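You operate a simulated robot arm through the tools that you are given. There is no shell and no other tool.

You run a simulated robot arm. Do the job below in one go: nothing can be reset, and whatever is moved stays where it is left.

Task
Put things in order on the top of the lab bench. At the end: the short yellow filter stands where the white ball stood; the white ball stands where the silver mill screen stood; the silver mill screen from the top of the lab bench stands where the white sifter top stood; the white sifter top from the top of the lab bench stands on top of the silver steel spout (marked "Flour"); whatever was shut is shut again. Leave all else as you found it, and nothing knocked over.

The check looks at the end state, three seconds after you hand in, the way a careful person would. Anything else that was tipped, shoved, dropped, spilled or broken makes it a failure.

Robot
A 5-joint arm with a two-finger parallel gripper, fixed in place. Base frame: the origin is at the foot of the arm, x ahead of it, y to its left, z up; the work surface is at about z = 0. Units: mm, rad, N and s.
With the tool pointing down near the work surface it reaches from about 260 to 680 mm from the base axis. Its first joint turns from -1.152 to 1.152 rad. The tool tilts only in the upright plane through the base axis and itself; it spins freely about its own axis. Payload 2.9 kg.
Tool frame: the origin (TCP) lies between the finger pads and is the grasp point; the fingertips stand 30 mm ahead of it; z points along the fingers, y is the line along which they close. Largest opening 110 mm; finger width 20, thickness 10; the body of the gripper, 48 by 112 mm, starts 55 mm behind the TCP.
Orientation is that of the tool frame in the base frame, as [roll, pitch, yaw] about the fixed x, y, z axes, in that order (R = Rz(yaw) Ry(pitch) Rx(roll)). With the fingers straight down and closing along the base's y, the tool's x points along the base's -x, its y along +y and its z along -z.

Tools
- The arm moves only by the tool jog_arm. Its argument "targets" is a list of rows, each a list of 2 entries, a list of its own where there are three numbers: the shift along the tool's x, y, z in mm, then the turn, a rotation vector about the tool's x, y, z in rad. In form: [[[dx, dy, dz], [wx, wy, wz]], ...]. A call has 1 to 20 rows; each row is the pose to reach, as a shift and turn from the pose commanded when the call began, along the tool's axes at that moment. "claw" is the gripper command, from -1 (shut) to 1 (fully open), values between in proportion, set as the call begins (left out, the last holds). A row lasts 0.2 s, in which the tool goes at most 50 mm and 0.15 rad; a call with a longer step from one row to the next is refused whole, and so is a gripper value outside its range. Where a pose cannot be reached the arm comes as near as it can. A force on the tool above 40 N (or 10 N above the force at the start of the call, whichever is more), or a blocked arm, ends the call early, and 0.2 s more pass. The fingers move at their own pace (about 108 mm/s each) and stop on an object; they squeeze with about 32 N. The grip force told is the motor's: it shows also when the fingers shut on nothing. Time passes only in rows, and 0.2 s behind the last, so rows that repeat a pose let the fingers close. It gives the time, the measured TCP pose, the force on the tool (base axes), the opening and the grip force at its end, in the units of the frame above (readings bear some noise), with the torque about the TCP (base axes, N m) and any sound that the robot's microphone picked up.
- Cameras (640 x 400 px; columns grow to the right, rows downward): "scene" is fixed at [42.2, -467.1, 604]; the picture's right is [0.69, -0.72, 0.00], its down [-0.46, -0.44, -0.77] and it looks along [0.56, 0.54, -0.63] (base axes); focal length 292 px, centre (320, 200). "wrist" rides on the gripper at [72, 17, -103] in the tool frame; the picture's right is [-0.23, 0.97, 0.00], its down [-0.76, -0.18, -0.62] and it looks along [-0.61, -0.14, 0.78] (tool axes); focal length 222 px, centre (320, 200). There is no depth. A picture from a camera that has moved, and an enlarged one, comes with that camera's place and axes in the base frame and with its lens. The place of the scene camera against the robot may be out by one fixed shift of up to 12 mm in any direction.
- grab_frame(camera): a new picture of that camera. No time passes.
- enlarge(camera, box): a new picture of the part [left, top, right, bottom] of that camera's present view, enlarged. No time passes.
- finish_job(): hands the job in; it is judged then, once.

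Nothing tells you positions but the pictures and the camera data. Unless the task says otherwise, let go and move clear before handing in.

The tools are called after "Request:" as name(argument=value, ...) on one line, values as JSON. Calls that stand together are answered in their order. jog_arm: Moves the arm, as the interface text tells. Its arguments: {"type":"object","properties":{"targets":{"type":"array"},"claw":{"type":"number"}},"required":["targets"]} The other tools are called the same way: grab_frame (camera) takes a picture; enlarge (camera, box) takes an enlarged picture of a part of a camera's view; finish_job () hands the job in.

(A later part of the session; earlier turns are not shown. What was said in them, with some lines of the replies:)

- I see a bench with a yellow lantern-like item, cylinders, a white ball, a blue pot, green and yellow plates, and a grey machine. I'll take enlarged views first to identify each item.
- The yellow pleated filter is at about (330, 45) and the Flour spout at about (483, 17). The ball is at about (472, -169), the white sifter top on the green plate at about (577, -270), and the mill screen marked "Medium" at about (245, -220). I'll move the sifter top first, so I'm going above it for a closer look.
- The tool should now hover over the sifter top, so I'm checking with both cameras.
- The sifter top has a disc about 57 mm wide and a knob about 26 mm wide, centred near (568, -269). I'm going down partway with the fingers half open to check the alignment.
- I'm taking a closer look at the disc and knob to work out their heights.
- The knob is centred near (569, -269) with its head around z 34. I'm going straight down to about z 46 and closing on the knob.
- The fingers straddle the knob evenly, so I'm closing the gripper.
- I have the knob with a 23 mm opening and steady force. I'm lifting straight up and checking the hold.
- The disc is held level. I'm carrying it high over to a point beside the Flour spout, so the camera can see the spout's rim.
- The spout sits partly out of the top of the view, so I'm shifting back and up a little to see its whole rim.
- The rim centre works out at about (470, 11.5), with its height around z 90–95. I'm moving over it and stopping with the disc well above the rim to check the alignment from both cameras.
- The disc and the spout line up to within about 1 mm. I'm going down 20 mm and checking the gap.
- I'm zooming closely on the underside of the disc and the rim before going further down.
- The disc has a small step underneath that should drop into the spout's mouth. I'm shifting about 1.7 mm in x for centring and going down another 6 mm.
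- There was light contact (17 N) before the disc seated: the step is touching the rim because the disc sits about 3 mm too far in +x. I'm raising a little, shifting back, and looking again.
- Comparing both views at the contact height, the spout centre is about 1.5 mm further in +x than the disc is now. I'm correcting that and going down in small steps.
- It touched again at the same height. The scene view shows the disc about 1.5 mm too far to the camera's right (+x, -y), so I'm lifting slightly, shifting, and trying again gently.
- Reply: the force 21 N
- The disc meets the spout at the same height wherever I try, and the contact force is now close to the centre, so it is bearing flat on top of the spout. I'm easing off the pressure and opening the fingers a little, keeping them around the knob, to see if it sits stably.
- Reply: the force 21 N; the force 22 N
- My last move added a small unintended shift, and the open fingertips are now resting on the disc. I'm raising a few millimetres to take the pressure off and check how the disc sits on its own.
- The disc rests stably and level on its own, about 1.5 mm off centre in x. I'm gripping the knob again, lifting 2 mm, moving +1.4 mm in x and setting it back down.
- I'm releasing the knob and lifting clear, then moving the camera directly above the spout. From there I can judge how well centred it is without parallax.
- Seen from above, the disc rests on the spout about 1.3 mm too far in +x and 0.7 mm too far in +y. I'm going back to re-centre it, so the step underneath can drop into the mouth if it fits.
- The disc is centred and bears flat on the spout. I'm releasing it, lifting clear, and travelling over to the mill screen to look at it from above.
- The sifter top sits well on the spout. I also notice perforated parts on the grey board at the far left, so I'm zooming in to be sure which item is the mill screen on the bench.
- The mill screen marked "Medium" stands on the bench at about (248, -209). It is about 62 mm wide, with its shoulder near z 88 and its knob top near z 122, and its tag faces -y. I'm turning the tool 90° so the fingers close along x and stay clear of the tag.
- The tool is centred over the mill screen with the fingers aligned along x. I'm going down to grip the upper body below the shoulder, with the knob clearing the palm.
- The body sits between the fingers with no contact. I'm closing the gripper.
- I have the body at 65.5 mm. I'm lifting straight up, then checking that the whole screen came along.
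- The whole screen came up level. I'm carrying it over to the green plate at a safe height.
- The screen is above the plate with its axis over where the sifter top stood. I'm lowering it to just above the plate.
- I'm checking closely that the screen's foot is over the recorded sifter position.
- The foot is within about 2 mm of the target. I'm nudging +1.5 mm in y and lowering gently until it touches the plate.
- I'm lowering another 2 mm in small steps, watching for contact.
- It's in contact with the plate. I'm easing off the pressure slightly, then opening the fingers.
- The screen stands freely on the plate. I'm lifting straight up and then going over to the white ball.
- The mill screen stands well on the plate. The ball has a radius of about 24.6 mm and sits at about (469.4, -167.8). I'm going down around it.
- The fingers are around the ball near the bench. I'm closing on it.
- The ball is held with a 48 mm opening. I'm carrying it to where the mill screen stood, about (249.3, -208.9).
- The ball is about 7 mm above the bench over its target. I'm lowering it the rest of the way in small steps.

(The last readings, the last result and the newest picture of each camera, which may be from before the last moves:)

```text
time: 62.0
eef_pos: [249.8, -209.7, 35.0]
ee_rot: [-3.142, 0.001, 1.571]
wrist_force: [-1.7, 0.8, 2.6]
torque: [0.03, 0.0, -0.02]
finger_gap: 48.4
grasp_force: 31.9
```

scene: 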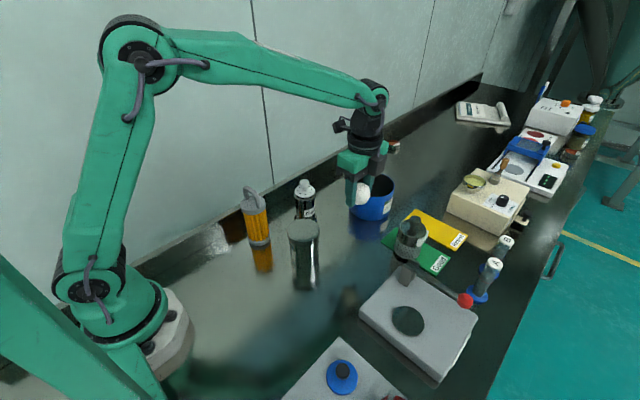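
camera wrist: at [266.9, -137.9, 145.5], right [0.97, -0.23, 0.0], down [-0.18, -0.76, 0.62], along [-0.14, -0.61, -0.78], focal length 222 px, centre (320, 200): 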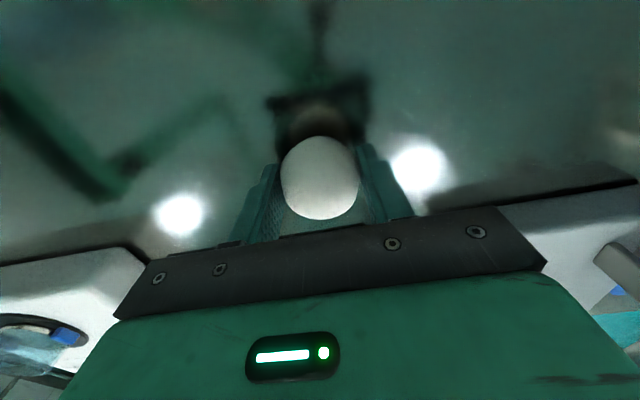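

The ball is touching the bench lightly. I'm opening the fingers just a little first, so they still fence the ball in.

Request:
jog_arm(targets=[[[0, 0, 0], [0, 0, 0]], [[0, 0, 0], [0, 0, 0]], [[0, 0, 0], [0, 0, 0]], [[0, 0, 0], [0, 0, 0]]], claw=0)

Request:
enlarge(camera="wrist", box=[240, 110, 400, 210])

Request:
enlarge(camera="scene", box=[262, 290, 342, 340])

```text
time: 63.0
eef_pos: [250.3, -208.6, 34.4]
ee_rot: [3.141, 0.001, 1.571]
wrist_force: [0.3, -0.1, 0.4]
torque: [0.03, -0.02, 0.01]
finger_gap: 54.9
grasp_force: 0.1
```

```text
4.00 times, centred on (320, 160) of wrist
camera zoom: at [266.4, -136.5, 138.2], right [0.97, -0.23, 0.0], down [-0.18, -0.76, 0.62], along [-0.14, -0.61, -0.78], focal length 888 px, centre (320, 360)
```

zoom: 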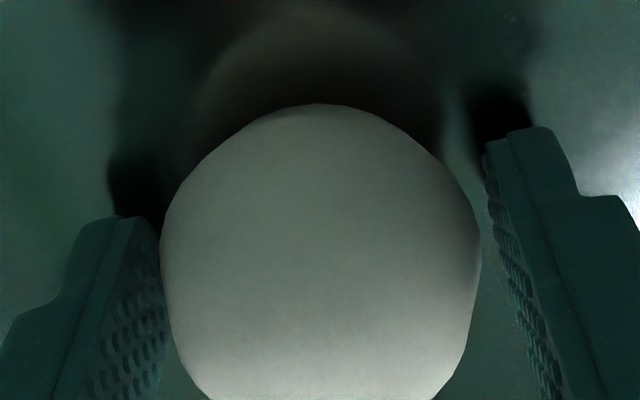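

```text
8.00 times, centred on (302, 315) of scene
camera zoom: at [42.2, -467.1, 604.0], right [0.69, -0.72, 0.0], down [-0.46, -0.44, -0.77], along [0.56, 0.54, -0.63], focal length 2338 px, centre (464, -720)
```

zoom: 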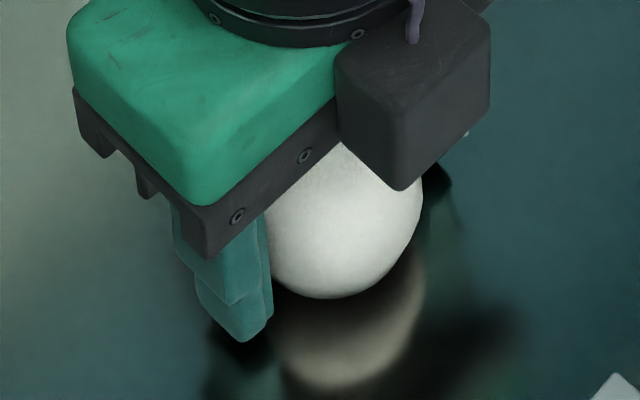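

The ball seems closer to the left finger. I'm waiting a moment to see whether it's still moving.

Request:
jog_arm(targets=[[[0, 0, 0], [0, 0, 0]], [[0, 0, 0], [0, 0, 0]], [[0, 0, 0], [0, 0, 0]], [[0, 0, 0], [0, 0, 0]], [[0, 0, 0], [0, 0, 0]], [[0, 0, 0], [0, 0, 0]]])

Request:
enlarge(camera="wrist", box=[240, 110, 400, 210])

```text
time: 64.4
eef_pos: [249.3, -210.8, 35.5]
ee_rot: [-3.141, -0.001, 1.571]
wrist_force: [0.2, -0.3, -0.3]
torque: [0.01, -0.03, 0.0]
finger_gap: 55.0
grasp_force: 0.0
```

```text
4.00 times, centred on (320, 160) of wrist
camera zoom: at [266.4, -136.5, 138.2], right [0.97, -0.23, 0.0], down [-0.18, -0.76, 0.62], along [-0.14, -0.61, -0.78], focal length 888 px, centre (320, 360)
```

zoom: 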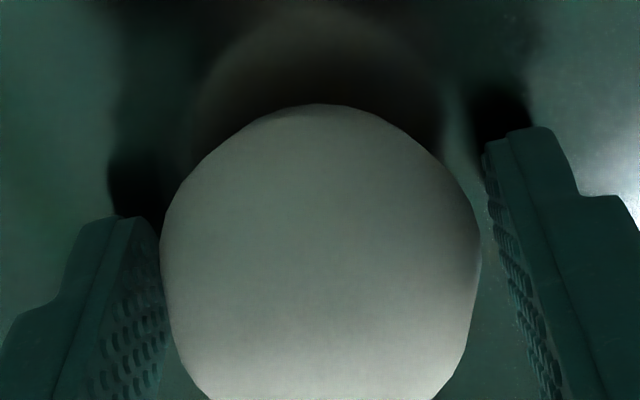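

The ball is at rest. I'm opening fully and lifting straight up.

Request:
jog_arm(targets=[[[0, 0, 0], [0, 0, 0]], [[0, 0, 0], [0, 0, 0]], [[0, 0, 0], [0, 0, 0]], [[0, 0, -10], [0, 0, 0]], [[0, 0, -30], [0, 0, 0]], [[0, 0, -60], [0, 0, 0]], [[0, 0, -100], [0, 0, 0]], [[0, 0, -140], [0, 0, 0]], [[0, 0, -180], [0, 0, 0]], [[0, 0, -180], [0, 0, 0]]], claw=0.8)

Request:
enlarge(camera="wrist", box=[240, 50, 400, 150])

Request:
grab_frame(camera="scene")

```text
time: 66.6
eef_pos: [248.2, -210.2, 215.2]
ee_rot: [-3.141, -0.001, 1.569]
wrist_force: [0.0, -0.2, 0.3]
torque: [0.02, -0.01, 0.0]
finger_gap: 98.9
grasp_force: 0.0
```

```text
4.00 times, centred on (320, 100) of wrist
camera zoom: at [265.3, -136.4, 317.5], right [0.97, -0.23, 0.0], down [-0.18, -0.76, 0.62], along [-0.14, -0.61, -0.78], focal length 888 px, centre (320, 600)
```

zoom: 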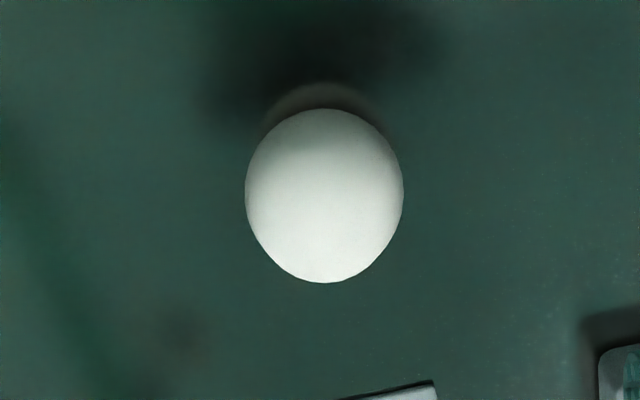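

```text
taken
```

scene: 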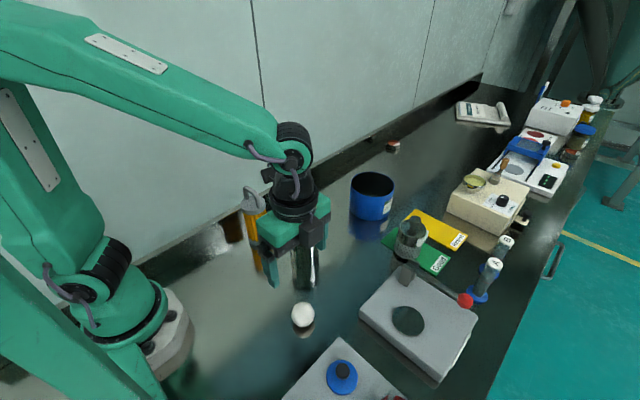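

The ball rests at (249.6, -208.9), right where the mill screen stood. Next is the yellow filter near the back wall, so I'm turning the tool half round on the way to keep the camera clear of the wall.

Request:
jog_arm(targets=[[[0, 0, -30], [0, 0, -0.143]], [[0, 0, -60], [0, 0, -0.286]], [[0, 0, -95], [0, 0, -0.429]], [[15, 5, -95], [0, 0, -0.572]], [[30, 10, -95], [0, 0, -0.715]], [[45, 15, -95], [0, 0, -0.858]], [[60, 20, -95], [0, 0, -1.001]], [[75, 25, -95], [0, 0, -1.144]], [[90, 30, -95], [0, 0, -1.287]], [[105, 35, -95], [0, 0, -1.43]], [[120, 40, -95], [0, 0, -1.573]], [[135, 45, -95], [0, 0, -1.716]], [[150, 50, -95], [0, 0, -1.859]], [[165, 55, -95], [0, 0, -2.002]], [[180, 60, -95], [0, 0, -2.145]], [[195, 64, -95], [0, 0, -2.288]], [[210, 68, -95], [0, 0, -2.431]], [[220, 72, -95], [0, 0, -2.574]], [[228, 76, -95], [0, 0, -2.717]], [[228, 76, -95], [0, 0, -2.86]]], claw=1)

Request:
grab_frame(camera="wrist")

Request:
grab_frame(camera="scene")

```text
time: 70.8
eef_pos: [325.9, 19.2, 309.7]
ee_rot: [-3.141, 0.0, -1.849]
wrist_force: [-0.7, 0.3, -0.1]
torque: [0.01, 0.02, 0.03]
finger_gap: 109.8
grasp_force: 0.0
```

```text
taken
camera wrist: at [289.1, -45.6, 412.6], right [-0.87, 0.49, 0.0], down [0.38, 0.68, 0.62], along [0.3, 0.54, -0.78], focal length 222 px, centre (320, 200)
```

wrist: 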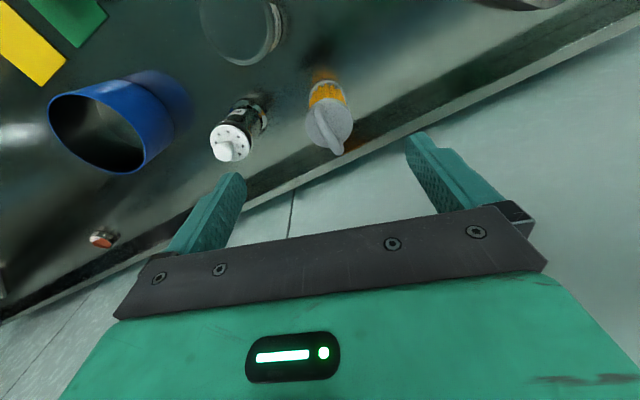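

```text
taken
```

scene: 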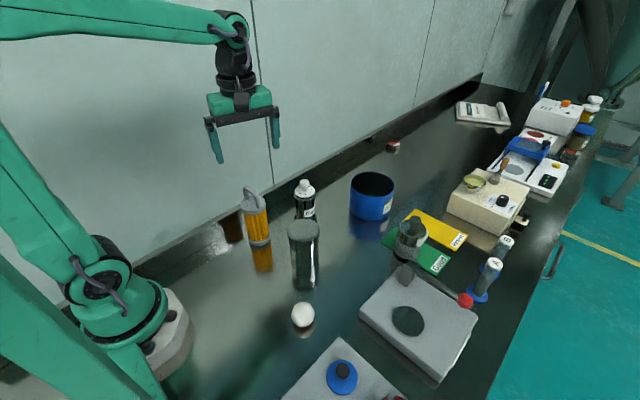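

I'm zooming in on the filter and its handle, and checking how far it is from the wall.

Request:
enlarge(camera="wrist", box=[256, 50, 416, 150])

Request:
enlarge(camera="scene", box=[208, 175, 304, 275])

```text
4.00 times, centred on (336, 100) of wrist
camera zoom: at [289.1, -45.6, 412.6], right [-0.87, 0.49, 0.0], down [0.38, 0.68, 0.62], along [0.3, 0.54, -0.78], focal length 888 px, centre (256, 600)
```

zoom: 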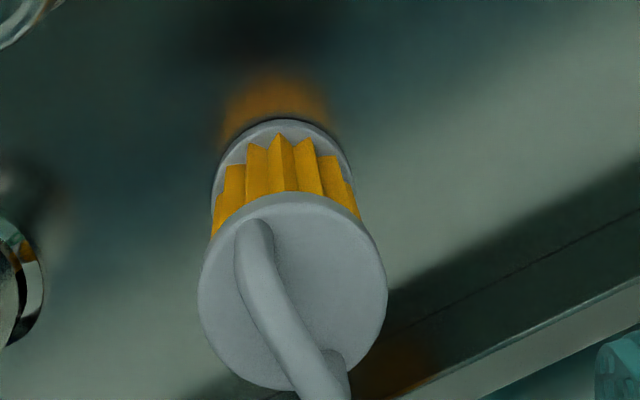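

```text
4.00 times, centred on (256, 225) of scene
camera zoom: at [42.2, -467.1, 604.0], right [0.69, -0.72, 0.0], down [-0.46, -0.44, -0.77], along [0.56, 0.54, -0.63], focal length 1169 px, centre (576, 100)
```

zoom: 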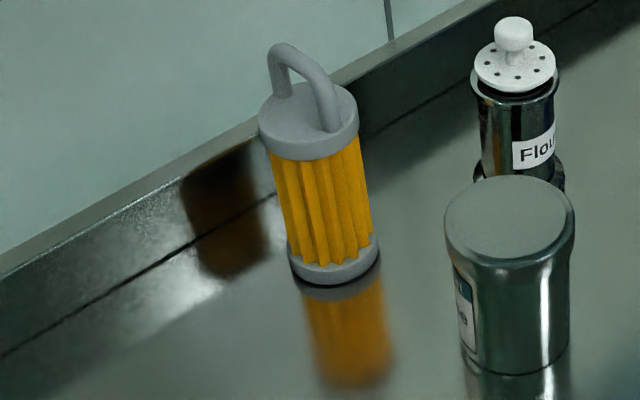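

The filter stands at about (330, 50.5), with its cap near z 120 and a handle running along y up to about z 165. The wall is well clear. I'm squaring the tool so the fingers close along x, and moving above the filter.

Request:
jog_arm(targets=[[[-16, 2.2, 0], [0, 0, -0.14]], [[-31.6, 4.35, 0], [0, 0, -0.2816]], [[-31.6, 4.35, 25], [0, 0, -0.2816]], [[-31.6, 4.35, 50], [0, 0, -0.2816]], [[-31.6, 4.35, 70], [0, 0, -0.2816]], [[-31.6, 4.35, 70], [0, 0, -0.2816]]])

Request:
grab_frame(camera="wrist")

Request:
enlarge(camera="wrist", box=[224, 60, 416, 180])

Request:
enlarge(camera="scene", box=[176, 130, 336, 230])

```text
time: 72.2
eef_pos: [329.3, 50.5, 238.9]
ee_rot: [-3.141, 0.0, -1.569]
wrist_force: [0.0, 0.1, -0.6]
torque: [0.02, 0.01, 0.01]
finger_gap: 110.0
grasp_force: 0.0
```

```text
taken
camera wrist: at [312.6, -21.1, 342.3], right [-0.97, 0.23, 0.0], down [0.18, 0.76, 0.62], along [0.14, 0.61, -0.78], focal length 222 px, centre (320, 200)
```

wrist: 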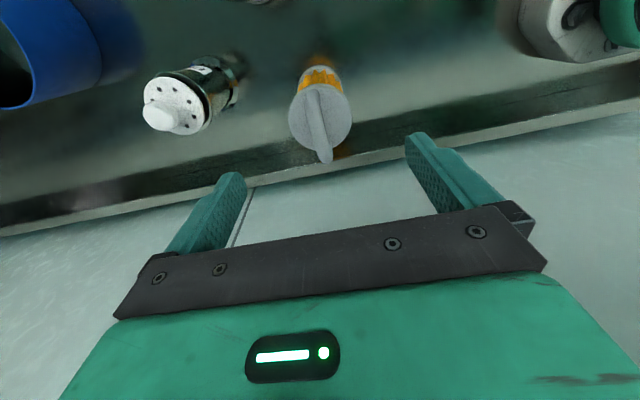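

```text
3.33 times, centred on (320, 120) of wrist
camera zoom: at [312.6, -21.1, 342.3], right [-0.97, 0.23, 0.0], down [0.18, 0.76, 0.62], along [0.14, 0.61, -0.78], focal length 740 px, centre (320, 467)
```

zoom: 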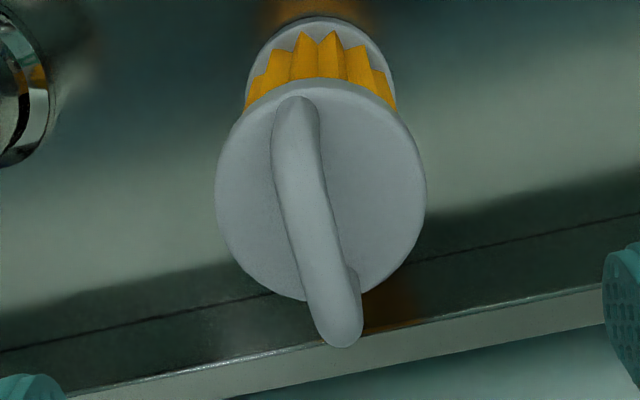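

```text
4.00 times, centred on (256, 180) of scene
camera zoom: at [42.2, -467.1, 604.0], right [0.69, -0.72, 0.0], down [-0.46, -0.44, -0.77], along [0.56, 0.54, -0.63], focal length 1169 px, centre (576, 280)
```

zoom: 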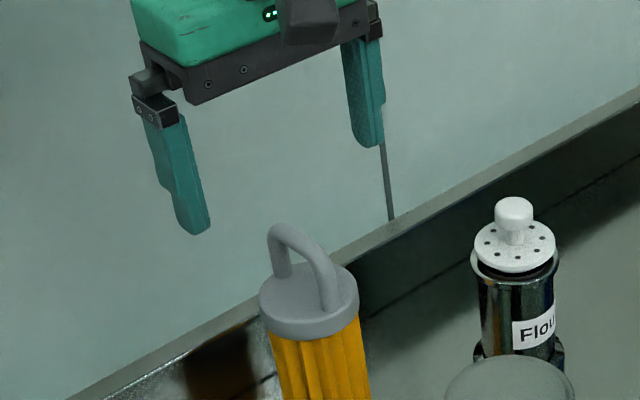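

The tool is centred over the filter. I'm going down until the palm is just above the handle, then checking.

Request:
jog_arm(targets=[[[0, 0, 25], [0, 0, 0]], [[0, 0, 50], [0, 0, 0]], [[0, 0, 75], [0, 0, 0]], [[0, 0, 95], [0, 0, 0]], [[0, 0, 108], [0, 0, 0]], [[0, 0, 108], [0, 0, 0]]])

Request:
enlarge(camera="scene", box=[200, 160, 312, 230])

Request:
grab_frame(camera="wrist")

```text
time: 73.6
eef_pos: [330.5, 49.6, 131.4]
ee_rot: [-3.141, -0.001, -1.571]
wrist_force: [0.1, -0.4, 0.0]
torque: [0.01, -0.01, 0.02]
finger_gap: 109.8
grasp_force: 0.0
```

```text
5.71 times, centred on (256, 195) of scene
camera zoom: at [42.2, -467.1, 604.0], right [0.69, -0.72, 0.0], down [-0.46, -0.44, -0.77], along [0.56, 0.54, -0.63], focal length 1670 px, centre (686, 229)
```

zoom: 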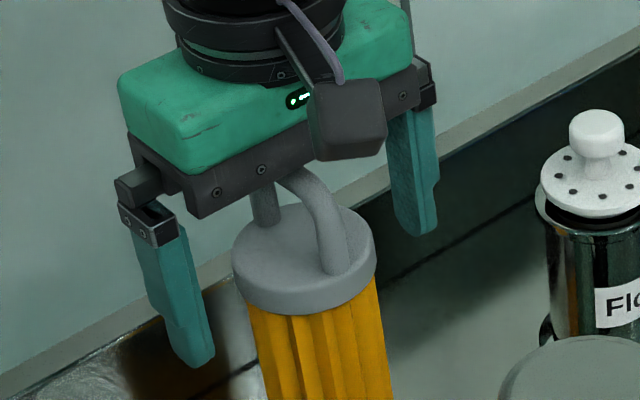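

```text
taken
camera wrist: at [312.9, -21.7, 234.7], right [-0.97, 0.23, 0.0], down [0.18, 0.76, 0.62], along [0.14, 0.61, -0.78], focal length 222 px, centre (320, 200)
```

wrist: 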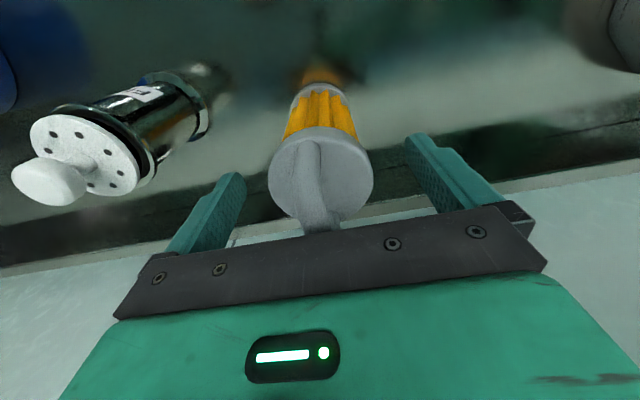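

The fingers already overlap the cap and nothing is touching. I'm going down 4 mm more and closing on the cap.

Request:
jog_arm(targets=[[[0, 0, 2], [0, 0, 0]], [[0, 0, 4], [0, 0, 0]], [[0, 0, 4], [0, 0, 0]]])

Request:
jog_arm(targets=[[[0, 0, 0], [0, 0, 0]], [[0, 0, 0], [0, 0, 0]], [[0, 0, 0], [0, 0, 0]], [[0, 0, 0], [0, 0, 0]]], claw=-1)

Request:
enlarge(camera="scene", box=[200, 170, 312, 240])

Request:
grab_frame(camera="wrist")

```text
time: 74.4
eef_pos: [330.3, 48.9, 127.5]
ee_rot: [3.141, 0.0, -1.573]
wrist_force: [0.1, -0.2, -0.8]
torque: [0.01, -0.02, 0.01]
finger_gap: 110.2
grasp_force: 0.1
```

```text
time: 75.4
eef_pos: [331.4, 49.2, 127.8]
ee_rot: [-3.141, -0.002, -1.571]
wrist_force: [0.8, 0.0, 0.5]
torque: [0.02, -0.05, -0.02]
finger_gap: 60.3
grasp_force: 32.4
```

```text
5.71 times, centred on (256, 205) of scene
camera zoom: at [42.2, -467.1, 604.0], right [0.69, -0.72, 0.0], down [-0.46, -0.44, -0.77], along [0.56, 0.54, -0.63], focal length 1670 px, centre (686, 171)
```

zoom: 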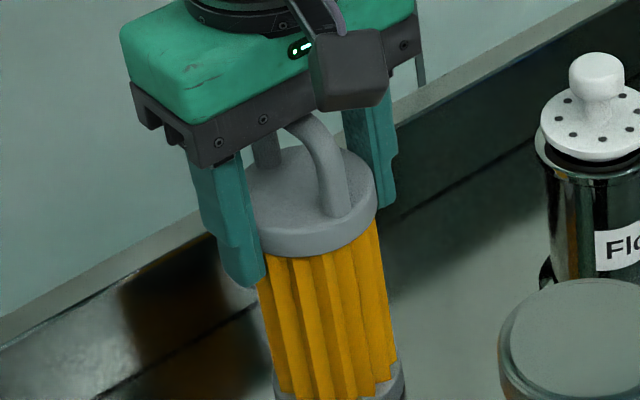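

```text
taken
camera wrist: at [313.1, -21.7, 231.0], right [-0.97, 0.23, 0.0], down [0.18, 0.76, 0.62], along [0.14, 0.61, -0.78], focal length 222 px, centre (320, 200)
```

wrist: 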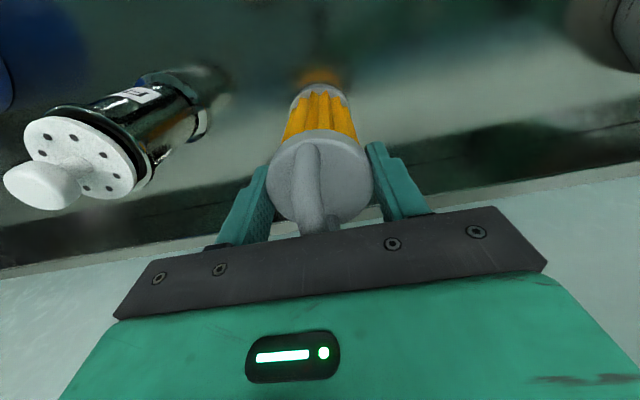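

I have the filter by its cap at 60 mm. I'm lifting it straight up, high enough to clear everything.

Request:
jog_arm(targets=[[[0, 0, -8], [0, 0, 0]], [[0, 0, -22], [0, 0, 0]], [[0, 0, -48], [0, 0, 0]], [[0, 0, -78], [0, 0, 0]], [[0, 0, -108], [0, 0, 0]], [[0, 0, -138], [0, 0, 0]], [[0, 0, -165], [0, 0, 0]], [[0, 0, -178], [0, 0, 0]], [[0, 0, -178], [0, 0, 0]]])

Request:
grab_frame(camera="scene")

Request:
grab_frame(camera="wrist")

```text
time: 77.4
eef_pos: [329.7, 49.0, 306.6]
ee_rot: [3.142, 0.002, -1.57]
wrist_force: [-0.1, 0.4, -1.8]
torque: [0.03, 0.0, 0.02]
finger_gap: 60.1
grasp_force: 32.3
```

```text
taken
```

scene: 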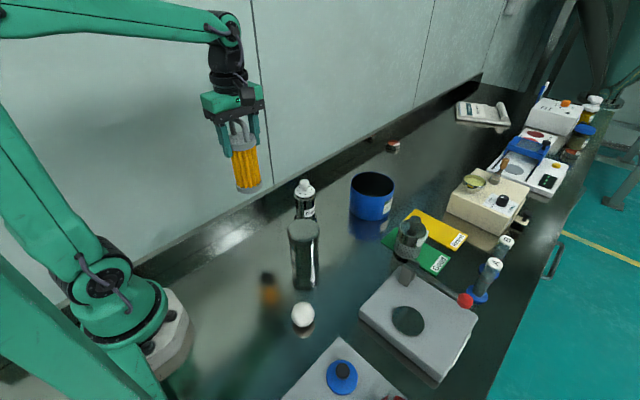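

```text
taken
camera wrist: at [312.6, -21.9, 409.7], right [-0.97, 0.23, 0.0], down [0.18, 0.76, 0.62], along [0.14, 0.61, -0.78], focal length 222 px, centre (320, 200)
```

wrist: 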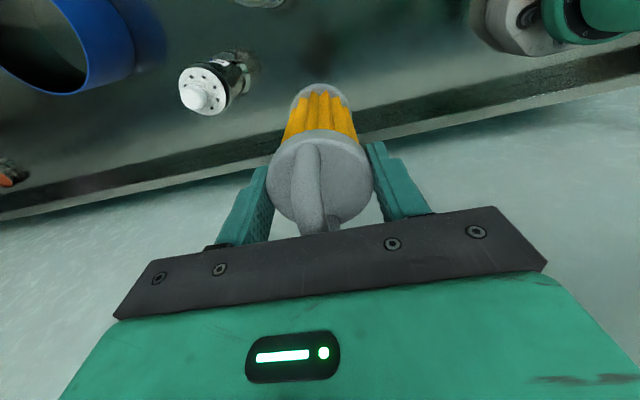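

The filter hangs upright. I'm carrying it across to where the ball stood, keeping the height.

Request:
jog_arm(targets=[[[22, -14, 0], [0, 0, 0]], [[50, -32, 0], [0, 0, 0]], [[79, -50.5, 0], [0, 0, 0]], [[108, -69, 0], [0, 0, 0]], [[137, -87.5, 0], [0, 0, 0]], [[166, -106, 0], [0, 0, 0]], [[194, -124, 0], [0, 0, 0]], [[212, -135.5, 0], [0, 0, 0]], [[218.5, -139.8, 0], [0, 0, 0]], [[218.5, -139.8, 0], [0, 0, 0]]])

Request:
grab_frame(camera="wrist")

Request:
grab_frame(camera="scene")

```text
time: 79.6
eef_pos: [469.9, -168.5, 307.4]
ee_rot: [3.141, 0.001, -1.571]
wrist_force: [0.7, 0.5, -1.7]
torque: [-0.02, -0.03, 0.01]
finger_gap: 60.1
grasp_force: 31.8
```

```text
taken
camera wrist: at [452.2, -240.2, 409.4], right [-0.97, 0.23, 0.0], down [0.18, 0.76, 0.62], along [0.14, 0.61, -0.78], focal length 222 px, centre (320, 200)
```

wrist: 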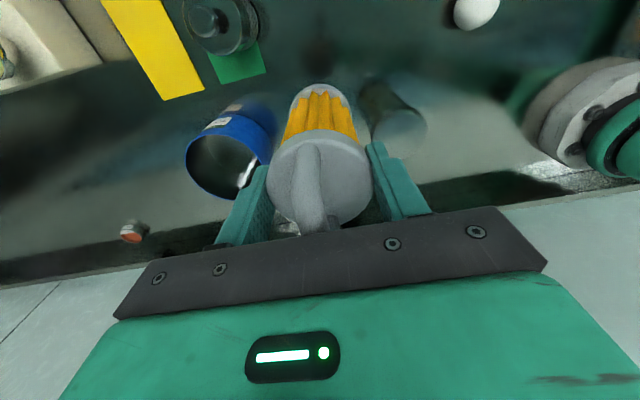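

```text
taken
```

scene: 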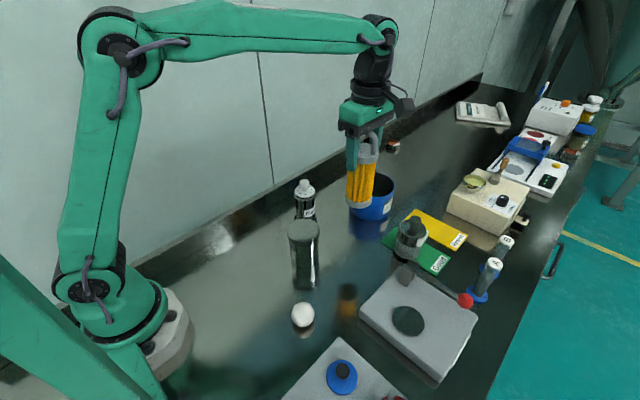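

The filter is above its target. I'm lowering it to just above the bench.

Request:
jog_arm(targets=[[[0, 0, 28], [0, 0, 0]], [[0, 0, 58], [0, 0, 0]], [[0, 0, 88], [0, 0, 0]], [[0, 0, 118], [0, 0, 0]], [[0, 0, 145], [0, 0, 0]], [[0, 0, 162], [0, 0, 0]], [[0, 0, 172], [0, 0, 0]], [[0, 0, 172], [0, 0, 0]]])

Request:
enlarge(camera="scene", box=[290, 180, 418, 260])

Request:
grab_frame(camera="wrist")

```text
time: 81.4
eef_pos: [470.4, -168.8, 133.3]
ee_rot: [3.141, 0.0, -1.571]
wrist_force: [0.1, 0.1, -1.3]
torque: [-0.01, 0.03, 0.0]
finger_gap: 59.9
grasp_force: 32.3
```

```text
5.00 times, centred on (354, 220) of scene
camera zoom: at [42.2, -467.1, 604.0], right [0.69, -0.72, 0.0], down [-0.46, -0.44, -0.77], along [0.56, 0.54, -0.63], focal length 1461 px, centre (150, 100)
```

zoom: 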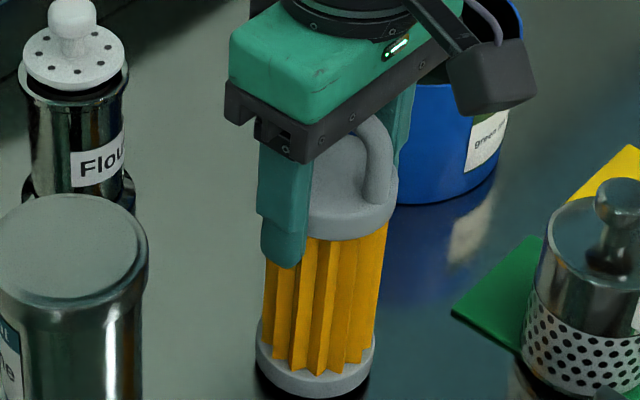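

```text
taken
camera wrist: at [452.4, -240.4, 236.6], right [-0.97, 0.23, 0.0], down [0.18, 0.76, 0.62], along [0.14, 0.61, -0.78], focal length 222 px, centre (320, 200)
```

wrist: 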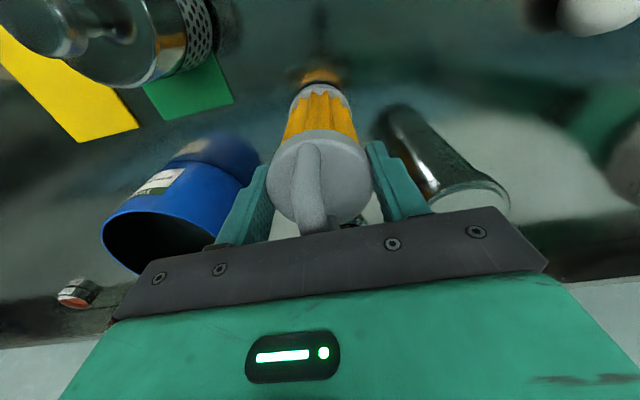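

The filter's base lines up with the ball's old spot. I'm lowering the last few millimetres gently.

Request:
jog_arm(targets=[[[0, 0, 2], [0, 0, 0]], [[0, 0, 4], [0, 0, 0]], [[0, 0, 4.7], [0, 0, 0]], [[0, 0, 4.7], [0, 0, 0]]])

Request:
jog_arm(targets=[[[0, 0, 0.6], [0, 0, 0]], [[0, 0, 1.2], [0, 0, 0]], [[0, 0, 1.2], [0, 0, 0]]])

```text
time: 82.4
eef_pos: [469.6, -169.1, 129.8]
ee_rot: [-3.14, 0.0, -1.573]
wrist_force: [-0.4, 0.6, -1.7]
torque: [0.01, 0.0, -0.01]
finger_gap: 59.8
grasp_force: 31.5
```

```text
time: 83.2
eef_pos: [470.1, -170.5, 128.3]
ee_rot: [-3.141, 0.0, -1.572]
wrist_force: [0.1, 0.2, -0.7]
torque: [0.0, 0.0, 0.0]
finger_gap: 60.1
grasp_force: 31.5
```

There is no firm contact yet, so I'm lowering another millimetre.

Request:
jog_arm(targets=[[[0, 0, 0.5], [0, 0, 0]], [[0, 0, 0.9], [0, 0, 0]], [[0, 0, 0.9], [0, 0, 0]]])

```text
time: 84.0
eef_pos: [470.3, -168.9, 127.9]
ee_rot: [-3.14, 0.0, -1.572]
wrist_force: [-5.8, 0.6, 14.2]
torque: [0.07, 0.66, 0.05]
finger_gap: 60.3
grasp_force: 32.1
```

It's on the bench. I'm easing off a little, then releasing.

Request:
jog_arm(targets=[[[0, 0, -0.7], [0, 0, 0]], [[0, 0, -0.7], [0, 0, 0]]])

Request:
jog_arm(targets=[[[0, 0, 0], [0, 0, 0]], [[0, 0, 0], [0, 0, 0]], [[0, 0, 0], [0, 0, 0]]], claw=0.25)

Request:
enlarge(camera="scene", box=[290, 180, 418, 260])

Request:
grab_frame(camera="wrist")

```text
time: 84.6
eef_pos: [470.1, -168.7, 126.8]
ee_rot: [-3.139, 0.0, -1.571]
wrist_force: [-3.0, -1.5, 10.0]
torque: [-0.16, 0.29, 0.03]
finger_gap: 60.3
grasp_force: 32.0
```

```text
time: 85.4
eef_pos: [470.3, -168.3, 127.2]
ee_rot: [-3.141, 0.001, -1.571]
wrist_force: [-0.2, 0.3, 0.1]
torque: [0.01, -0.01, 0.0]
finger_gap: 68.8
grasp_force: 0.0
```

```text
5.00 times, centred on (354, 220) of scene
camera zoom: at [42.2, -467.1, 604.0], right [0.69, -0.72, 0.0], down [-0.46, -0.44, -0.77], along [0.56, 0.54, -0.63], focal length 1461 px, centre (150, 100)
```

zoom: 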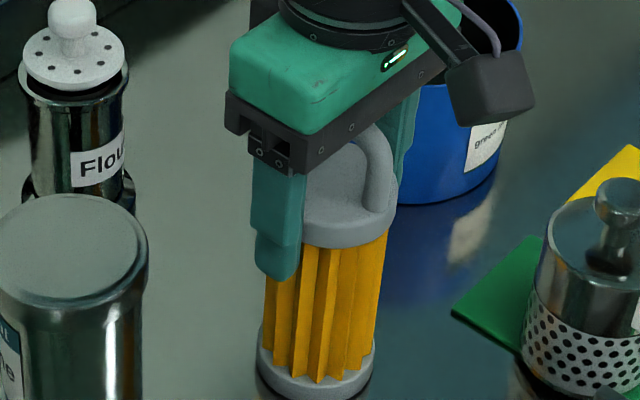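

```text
taken
camera wrist: at [453.0, -240.2, 230.6], right [-0.97, 0.23, 0.0], down [0.18, 0.76, 0.62], along [0.14, 0.61, -0.78], focal length 222 px, centre (320, 200)
```

wrist: 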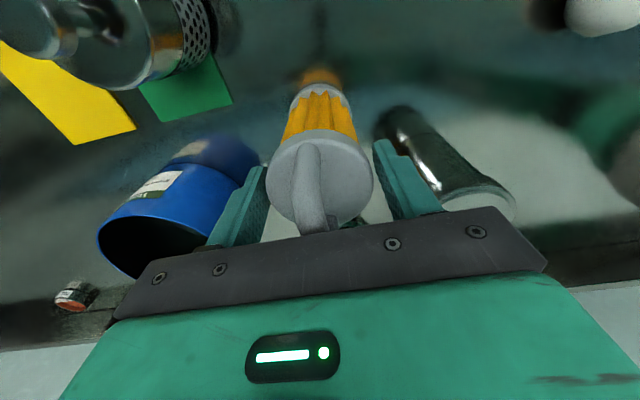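

The filter stands on its own. I'm opening fully and lifting straight up, clear of the handle.

Request:
jog_arm(targets=[[[0, 0, 0], [0, 0, 0]], [[0, 0, 0], [0, 0, 0]], [[0, 0, -5], [0, 0, 0]], [[0, 0, -20], [0, 0, 0]], [[0, 0, -45], [0, 0, 0]], [[0, 0, -75], [0, 0, 0]], [[0, 0, -110], [0, 0, 0]], [[0, 0, -150], [0, 0, 0]], [[0, 0, -190], [0, 0, 0]], [[0, 0, -220], [0, 0, 0]], [[0, 0, -220], [0, 0, 0]]], claw=0.9)

Request:
grab_frame(camera="scene")

Request:
grab_frame(camera="wrist")

Request:
enlarge(camera="scene", box=[260, 170, 452, 290])

```text
time: 87.8
eef_pos: [471.1, -169.5, 346.8]
ee_rot: [3.141, 0.001, -1.571]
wrist_force: [0.2, -0.5, -0.4]
torque: [0.02, 0.02, -0.02]
finger_gap: 104.7
grasp_force: 0.1
```

```text
taken
```

scene: 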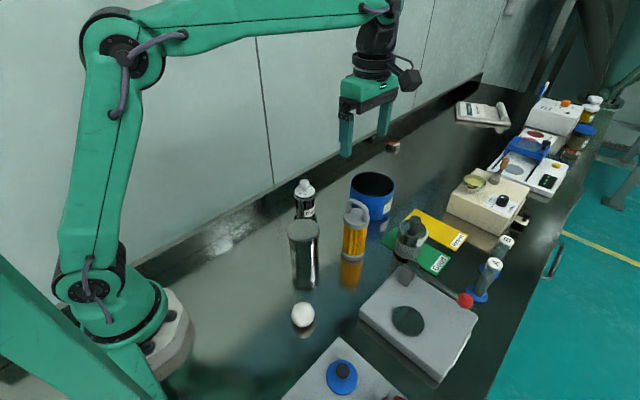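

```text
taken
camera wrist: at [452.8, -240.4, 450.7], right [-0.97, 0.23, 0.0], down [0.18, 0.76, 0.62], along [0.14, 0.61, -0.78], focal length 222 px, centre (320, 200)
```

wrist: 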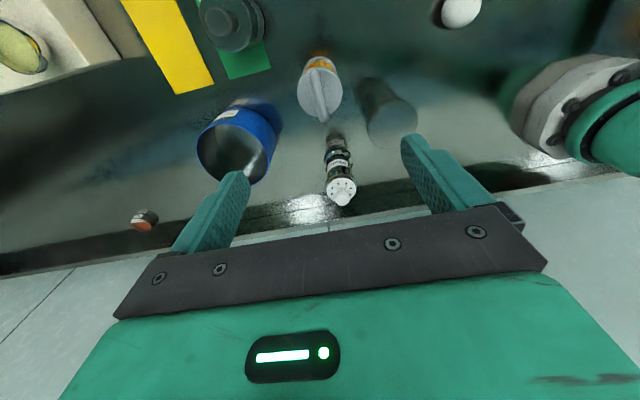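

```text
3.33 times, centred on (356, 230) of scene
camera zoom: at [42.2, -467.1, 604.0], right [0.69, -0.72, 0.0], down [-0.46, -0.44, -0.77], along [0.56, 0.54, -0.63], focal length 974 px, centre (200, 100)
```

zoom: 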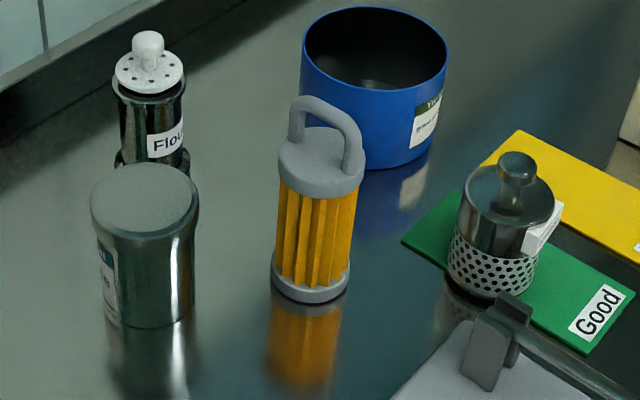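

All four items appear to be in place. I'm checking the mill screen and sifter top closely before handing in.

Request:
enlarge(camera="wrist", box=[180, 0, 308, 80])

Request:
enlarge(camera="wrist", box=[276, 120, 404, 200])

Request:
enlarge(camera="scene", box=[380, 210, 444, 250])

Request:
enlarge(camera="scene", box=[273, 170, 337, 210])

```text
5.00 times, centred on (244, 40) of wrist
camera zoom: at [452.8, -240.4, 450.7], right [-0.97, 0.23, 0.0], down [0.18, 0.76, 0.62], along [0.14, 0.61, -0.78], focal length 1111 px, centre (700, 1000)
```

zoom: 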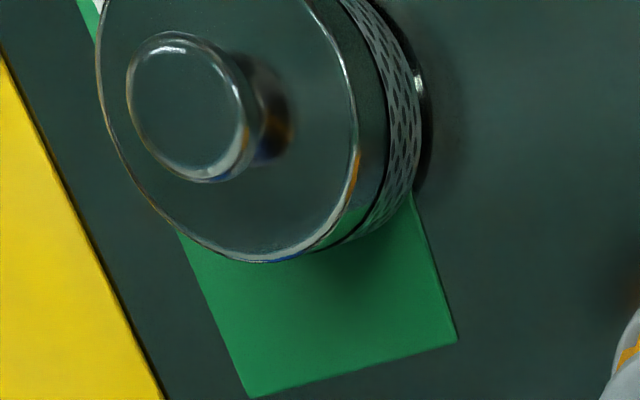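

```text
5.00 times, centred on (340, 160) of wrist
camera zoom: at [452.8, -240.4, 450.7], right [-0.97, 0.23, 0.0], down [0.18, 0.76, 0.62], along [0.14, 0.61, -0.78], focal length 1111 px, centre (220, 400)
```

zoom: 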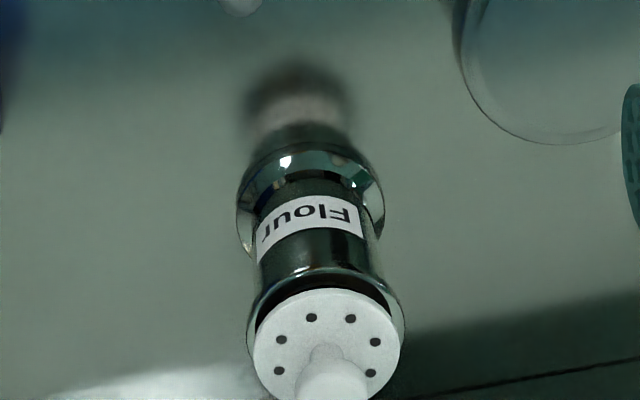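

```text
10.00 times, centred on (412, 230) of scene
camera zoom: at [42.2, -467.1, 604.0], right [0.69, -0.72, 0.0], down [-0.46, -0.44, -0.77], along [0.56, 0.54, -0.63], focal length 2922 px, centre (-600, -100)
```

zoom: 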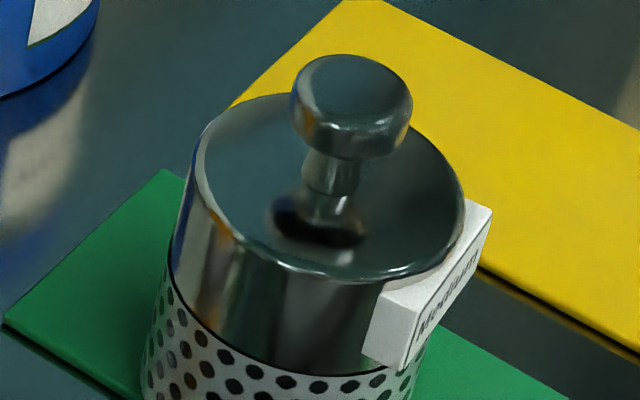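

```text
10.00 times, centred on (305, 190) of scene
camera zoom: at [42.2, -467.1, 604.0], right [0.69, -0.72, 0.0], down [-0.46, -0.44, -0.77], along [0.56, 0.54, -0.63], focal length 2922 px, centre (470, 300)
```

zoom: 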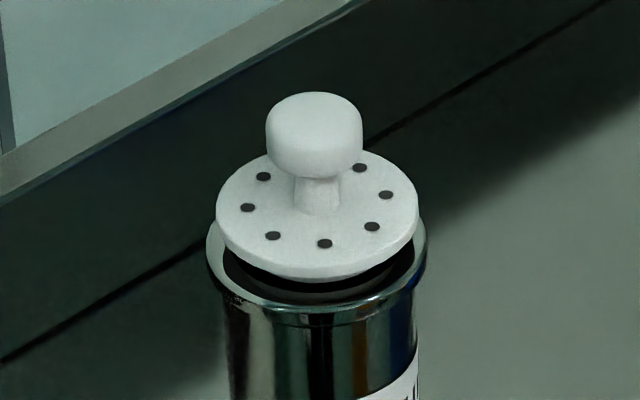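

The filter stands where the ball was, the ball where the mill screen was, and the mill screen on the green plate where the sifter top was. The sifter top rests centred on the Flour spout, nothing else has moved, and the arm is clear. I'm handing in.

Request:
finish_job()

```text
The job is handed in.
```

I've handed in the job with all four items placed. The last pictures showed them upright and the green plate unmoved.

- **Yellow filter:** stands where the white ball stood, within about 2 mm.
- **White ball:** rests where the mill screen stood, within about 1 mm, and wasn't rolling.
- **Silver mill screen ("Medium"):** stands on the green "Good" plate where the sifter top stood, within about 2–3 mm. Part of its base overhangs the plate edge, as the sifter top did.
- **White sifter top:** sits level and centred on the "Flour" spout. The small step under its disc did not drop into the spout's mouth, however I lined it up. It rests on top of the spout instead of seated inside, and it held steady when I let go.

I didn't open anything, so nothing needed shutting again. The gripper is open, with the arm raised well above the filter.
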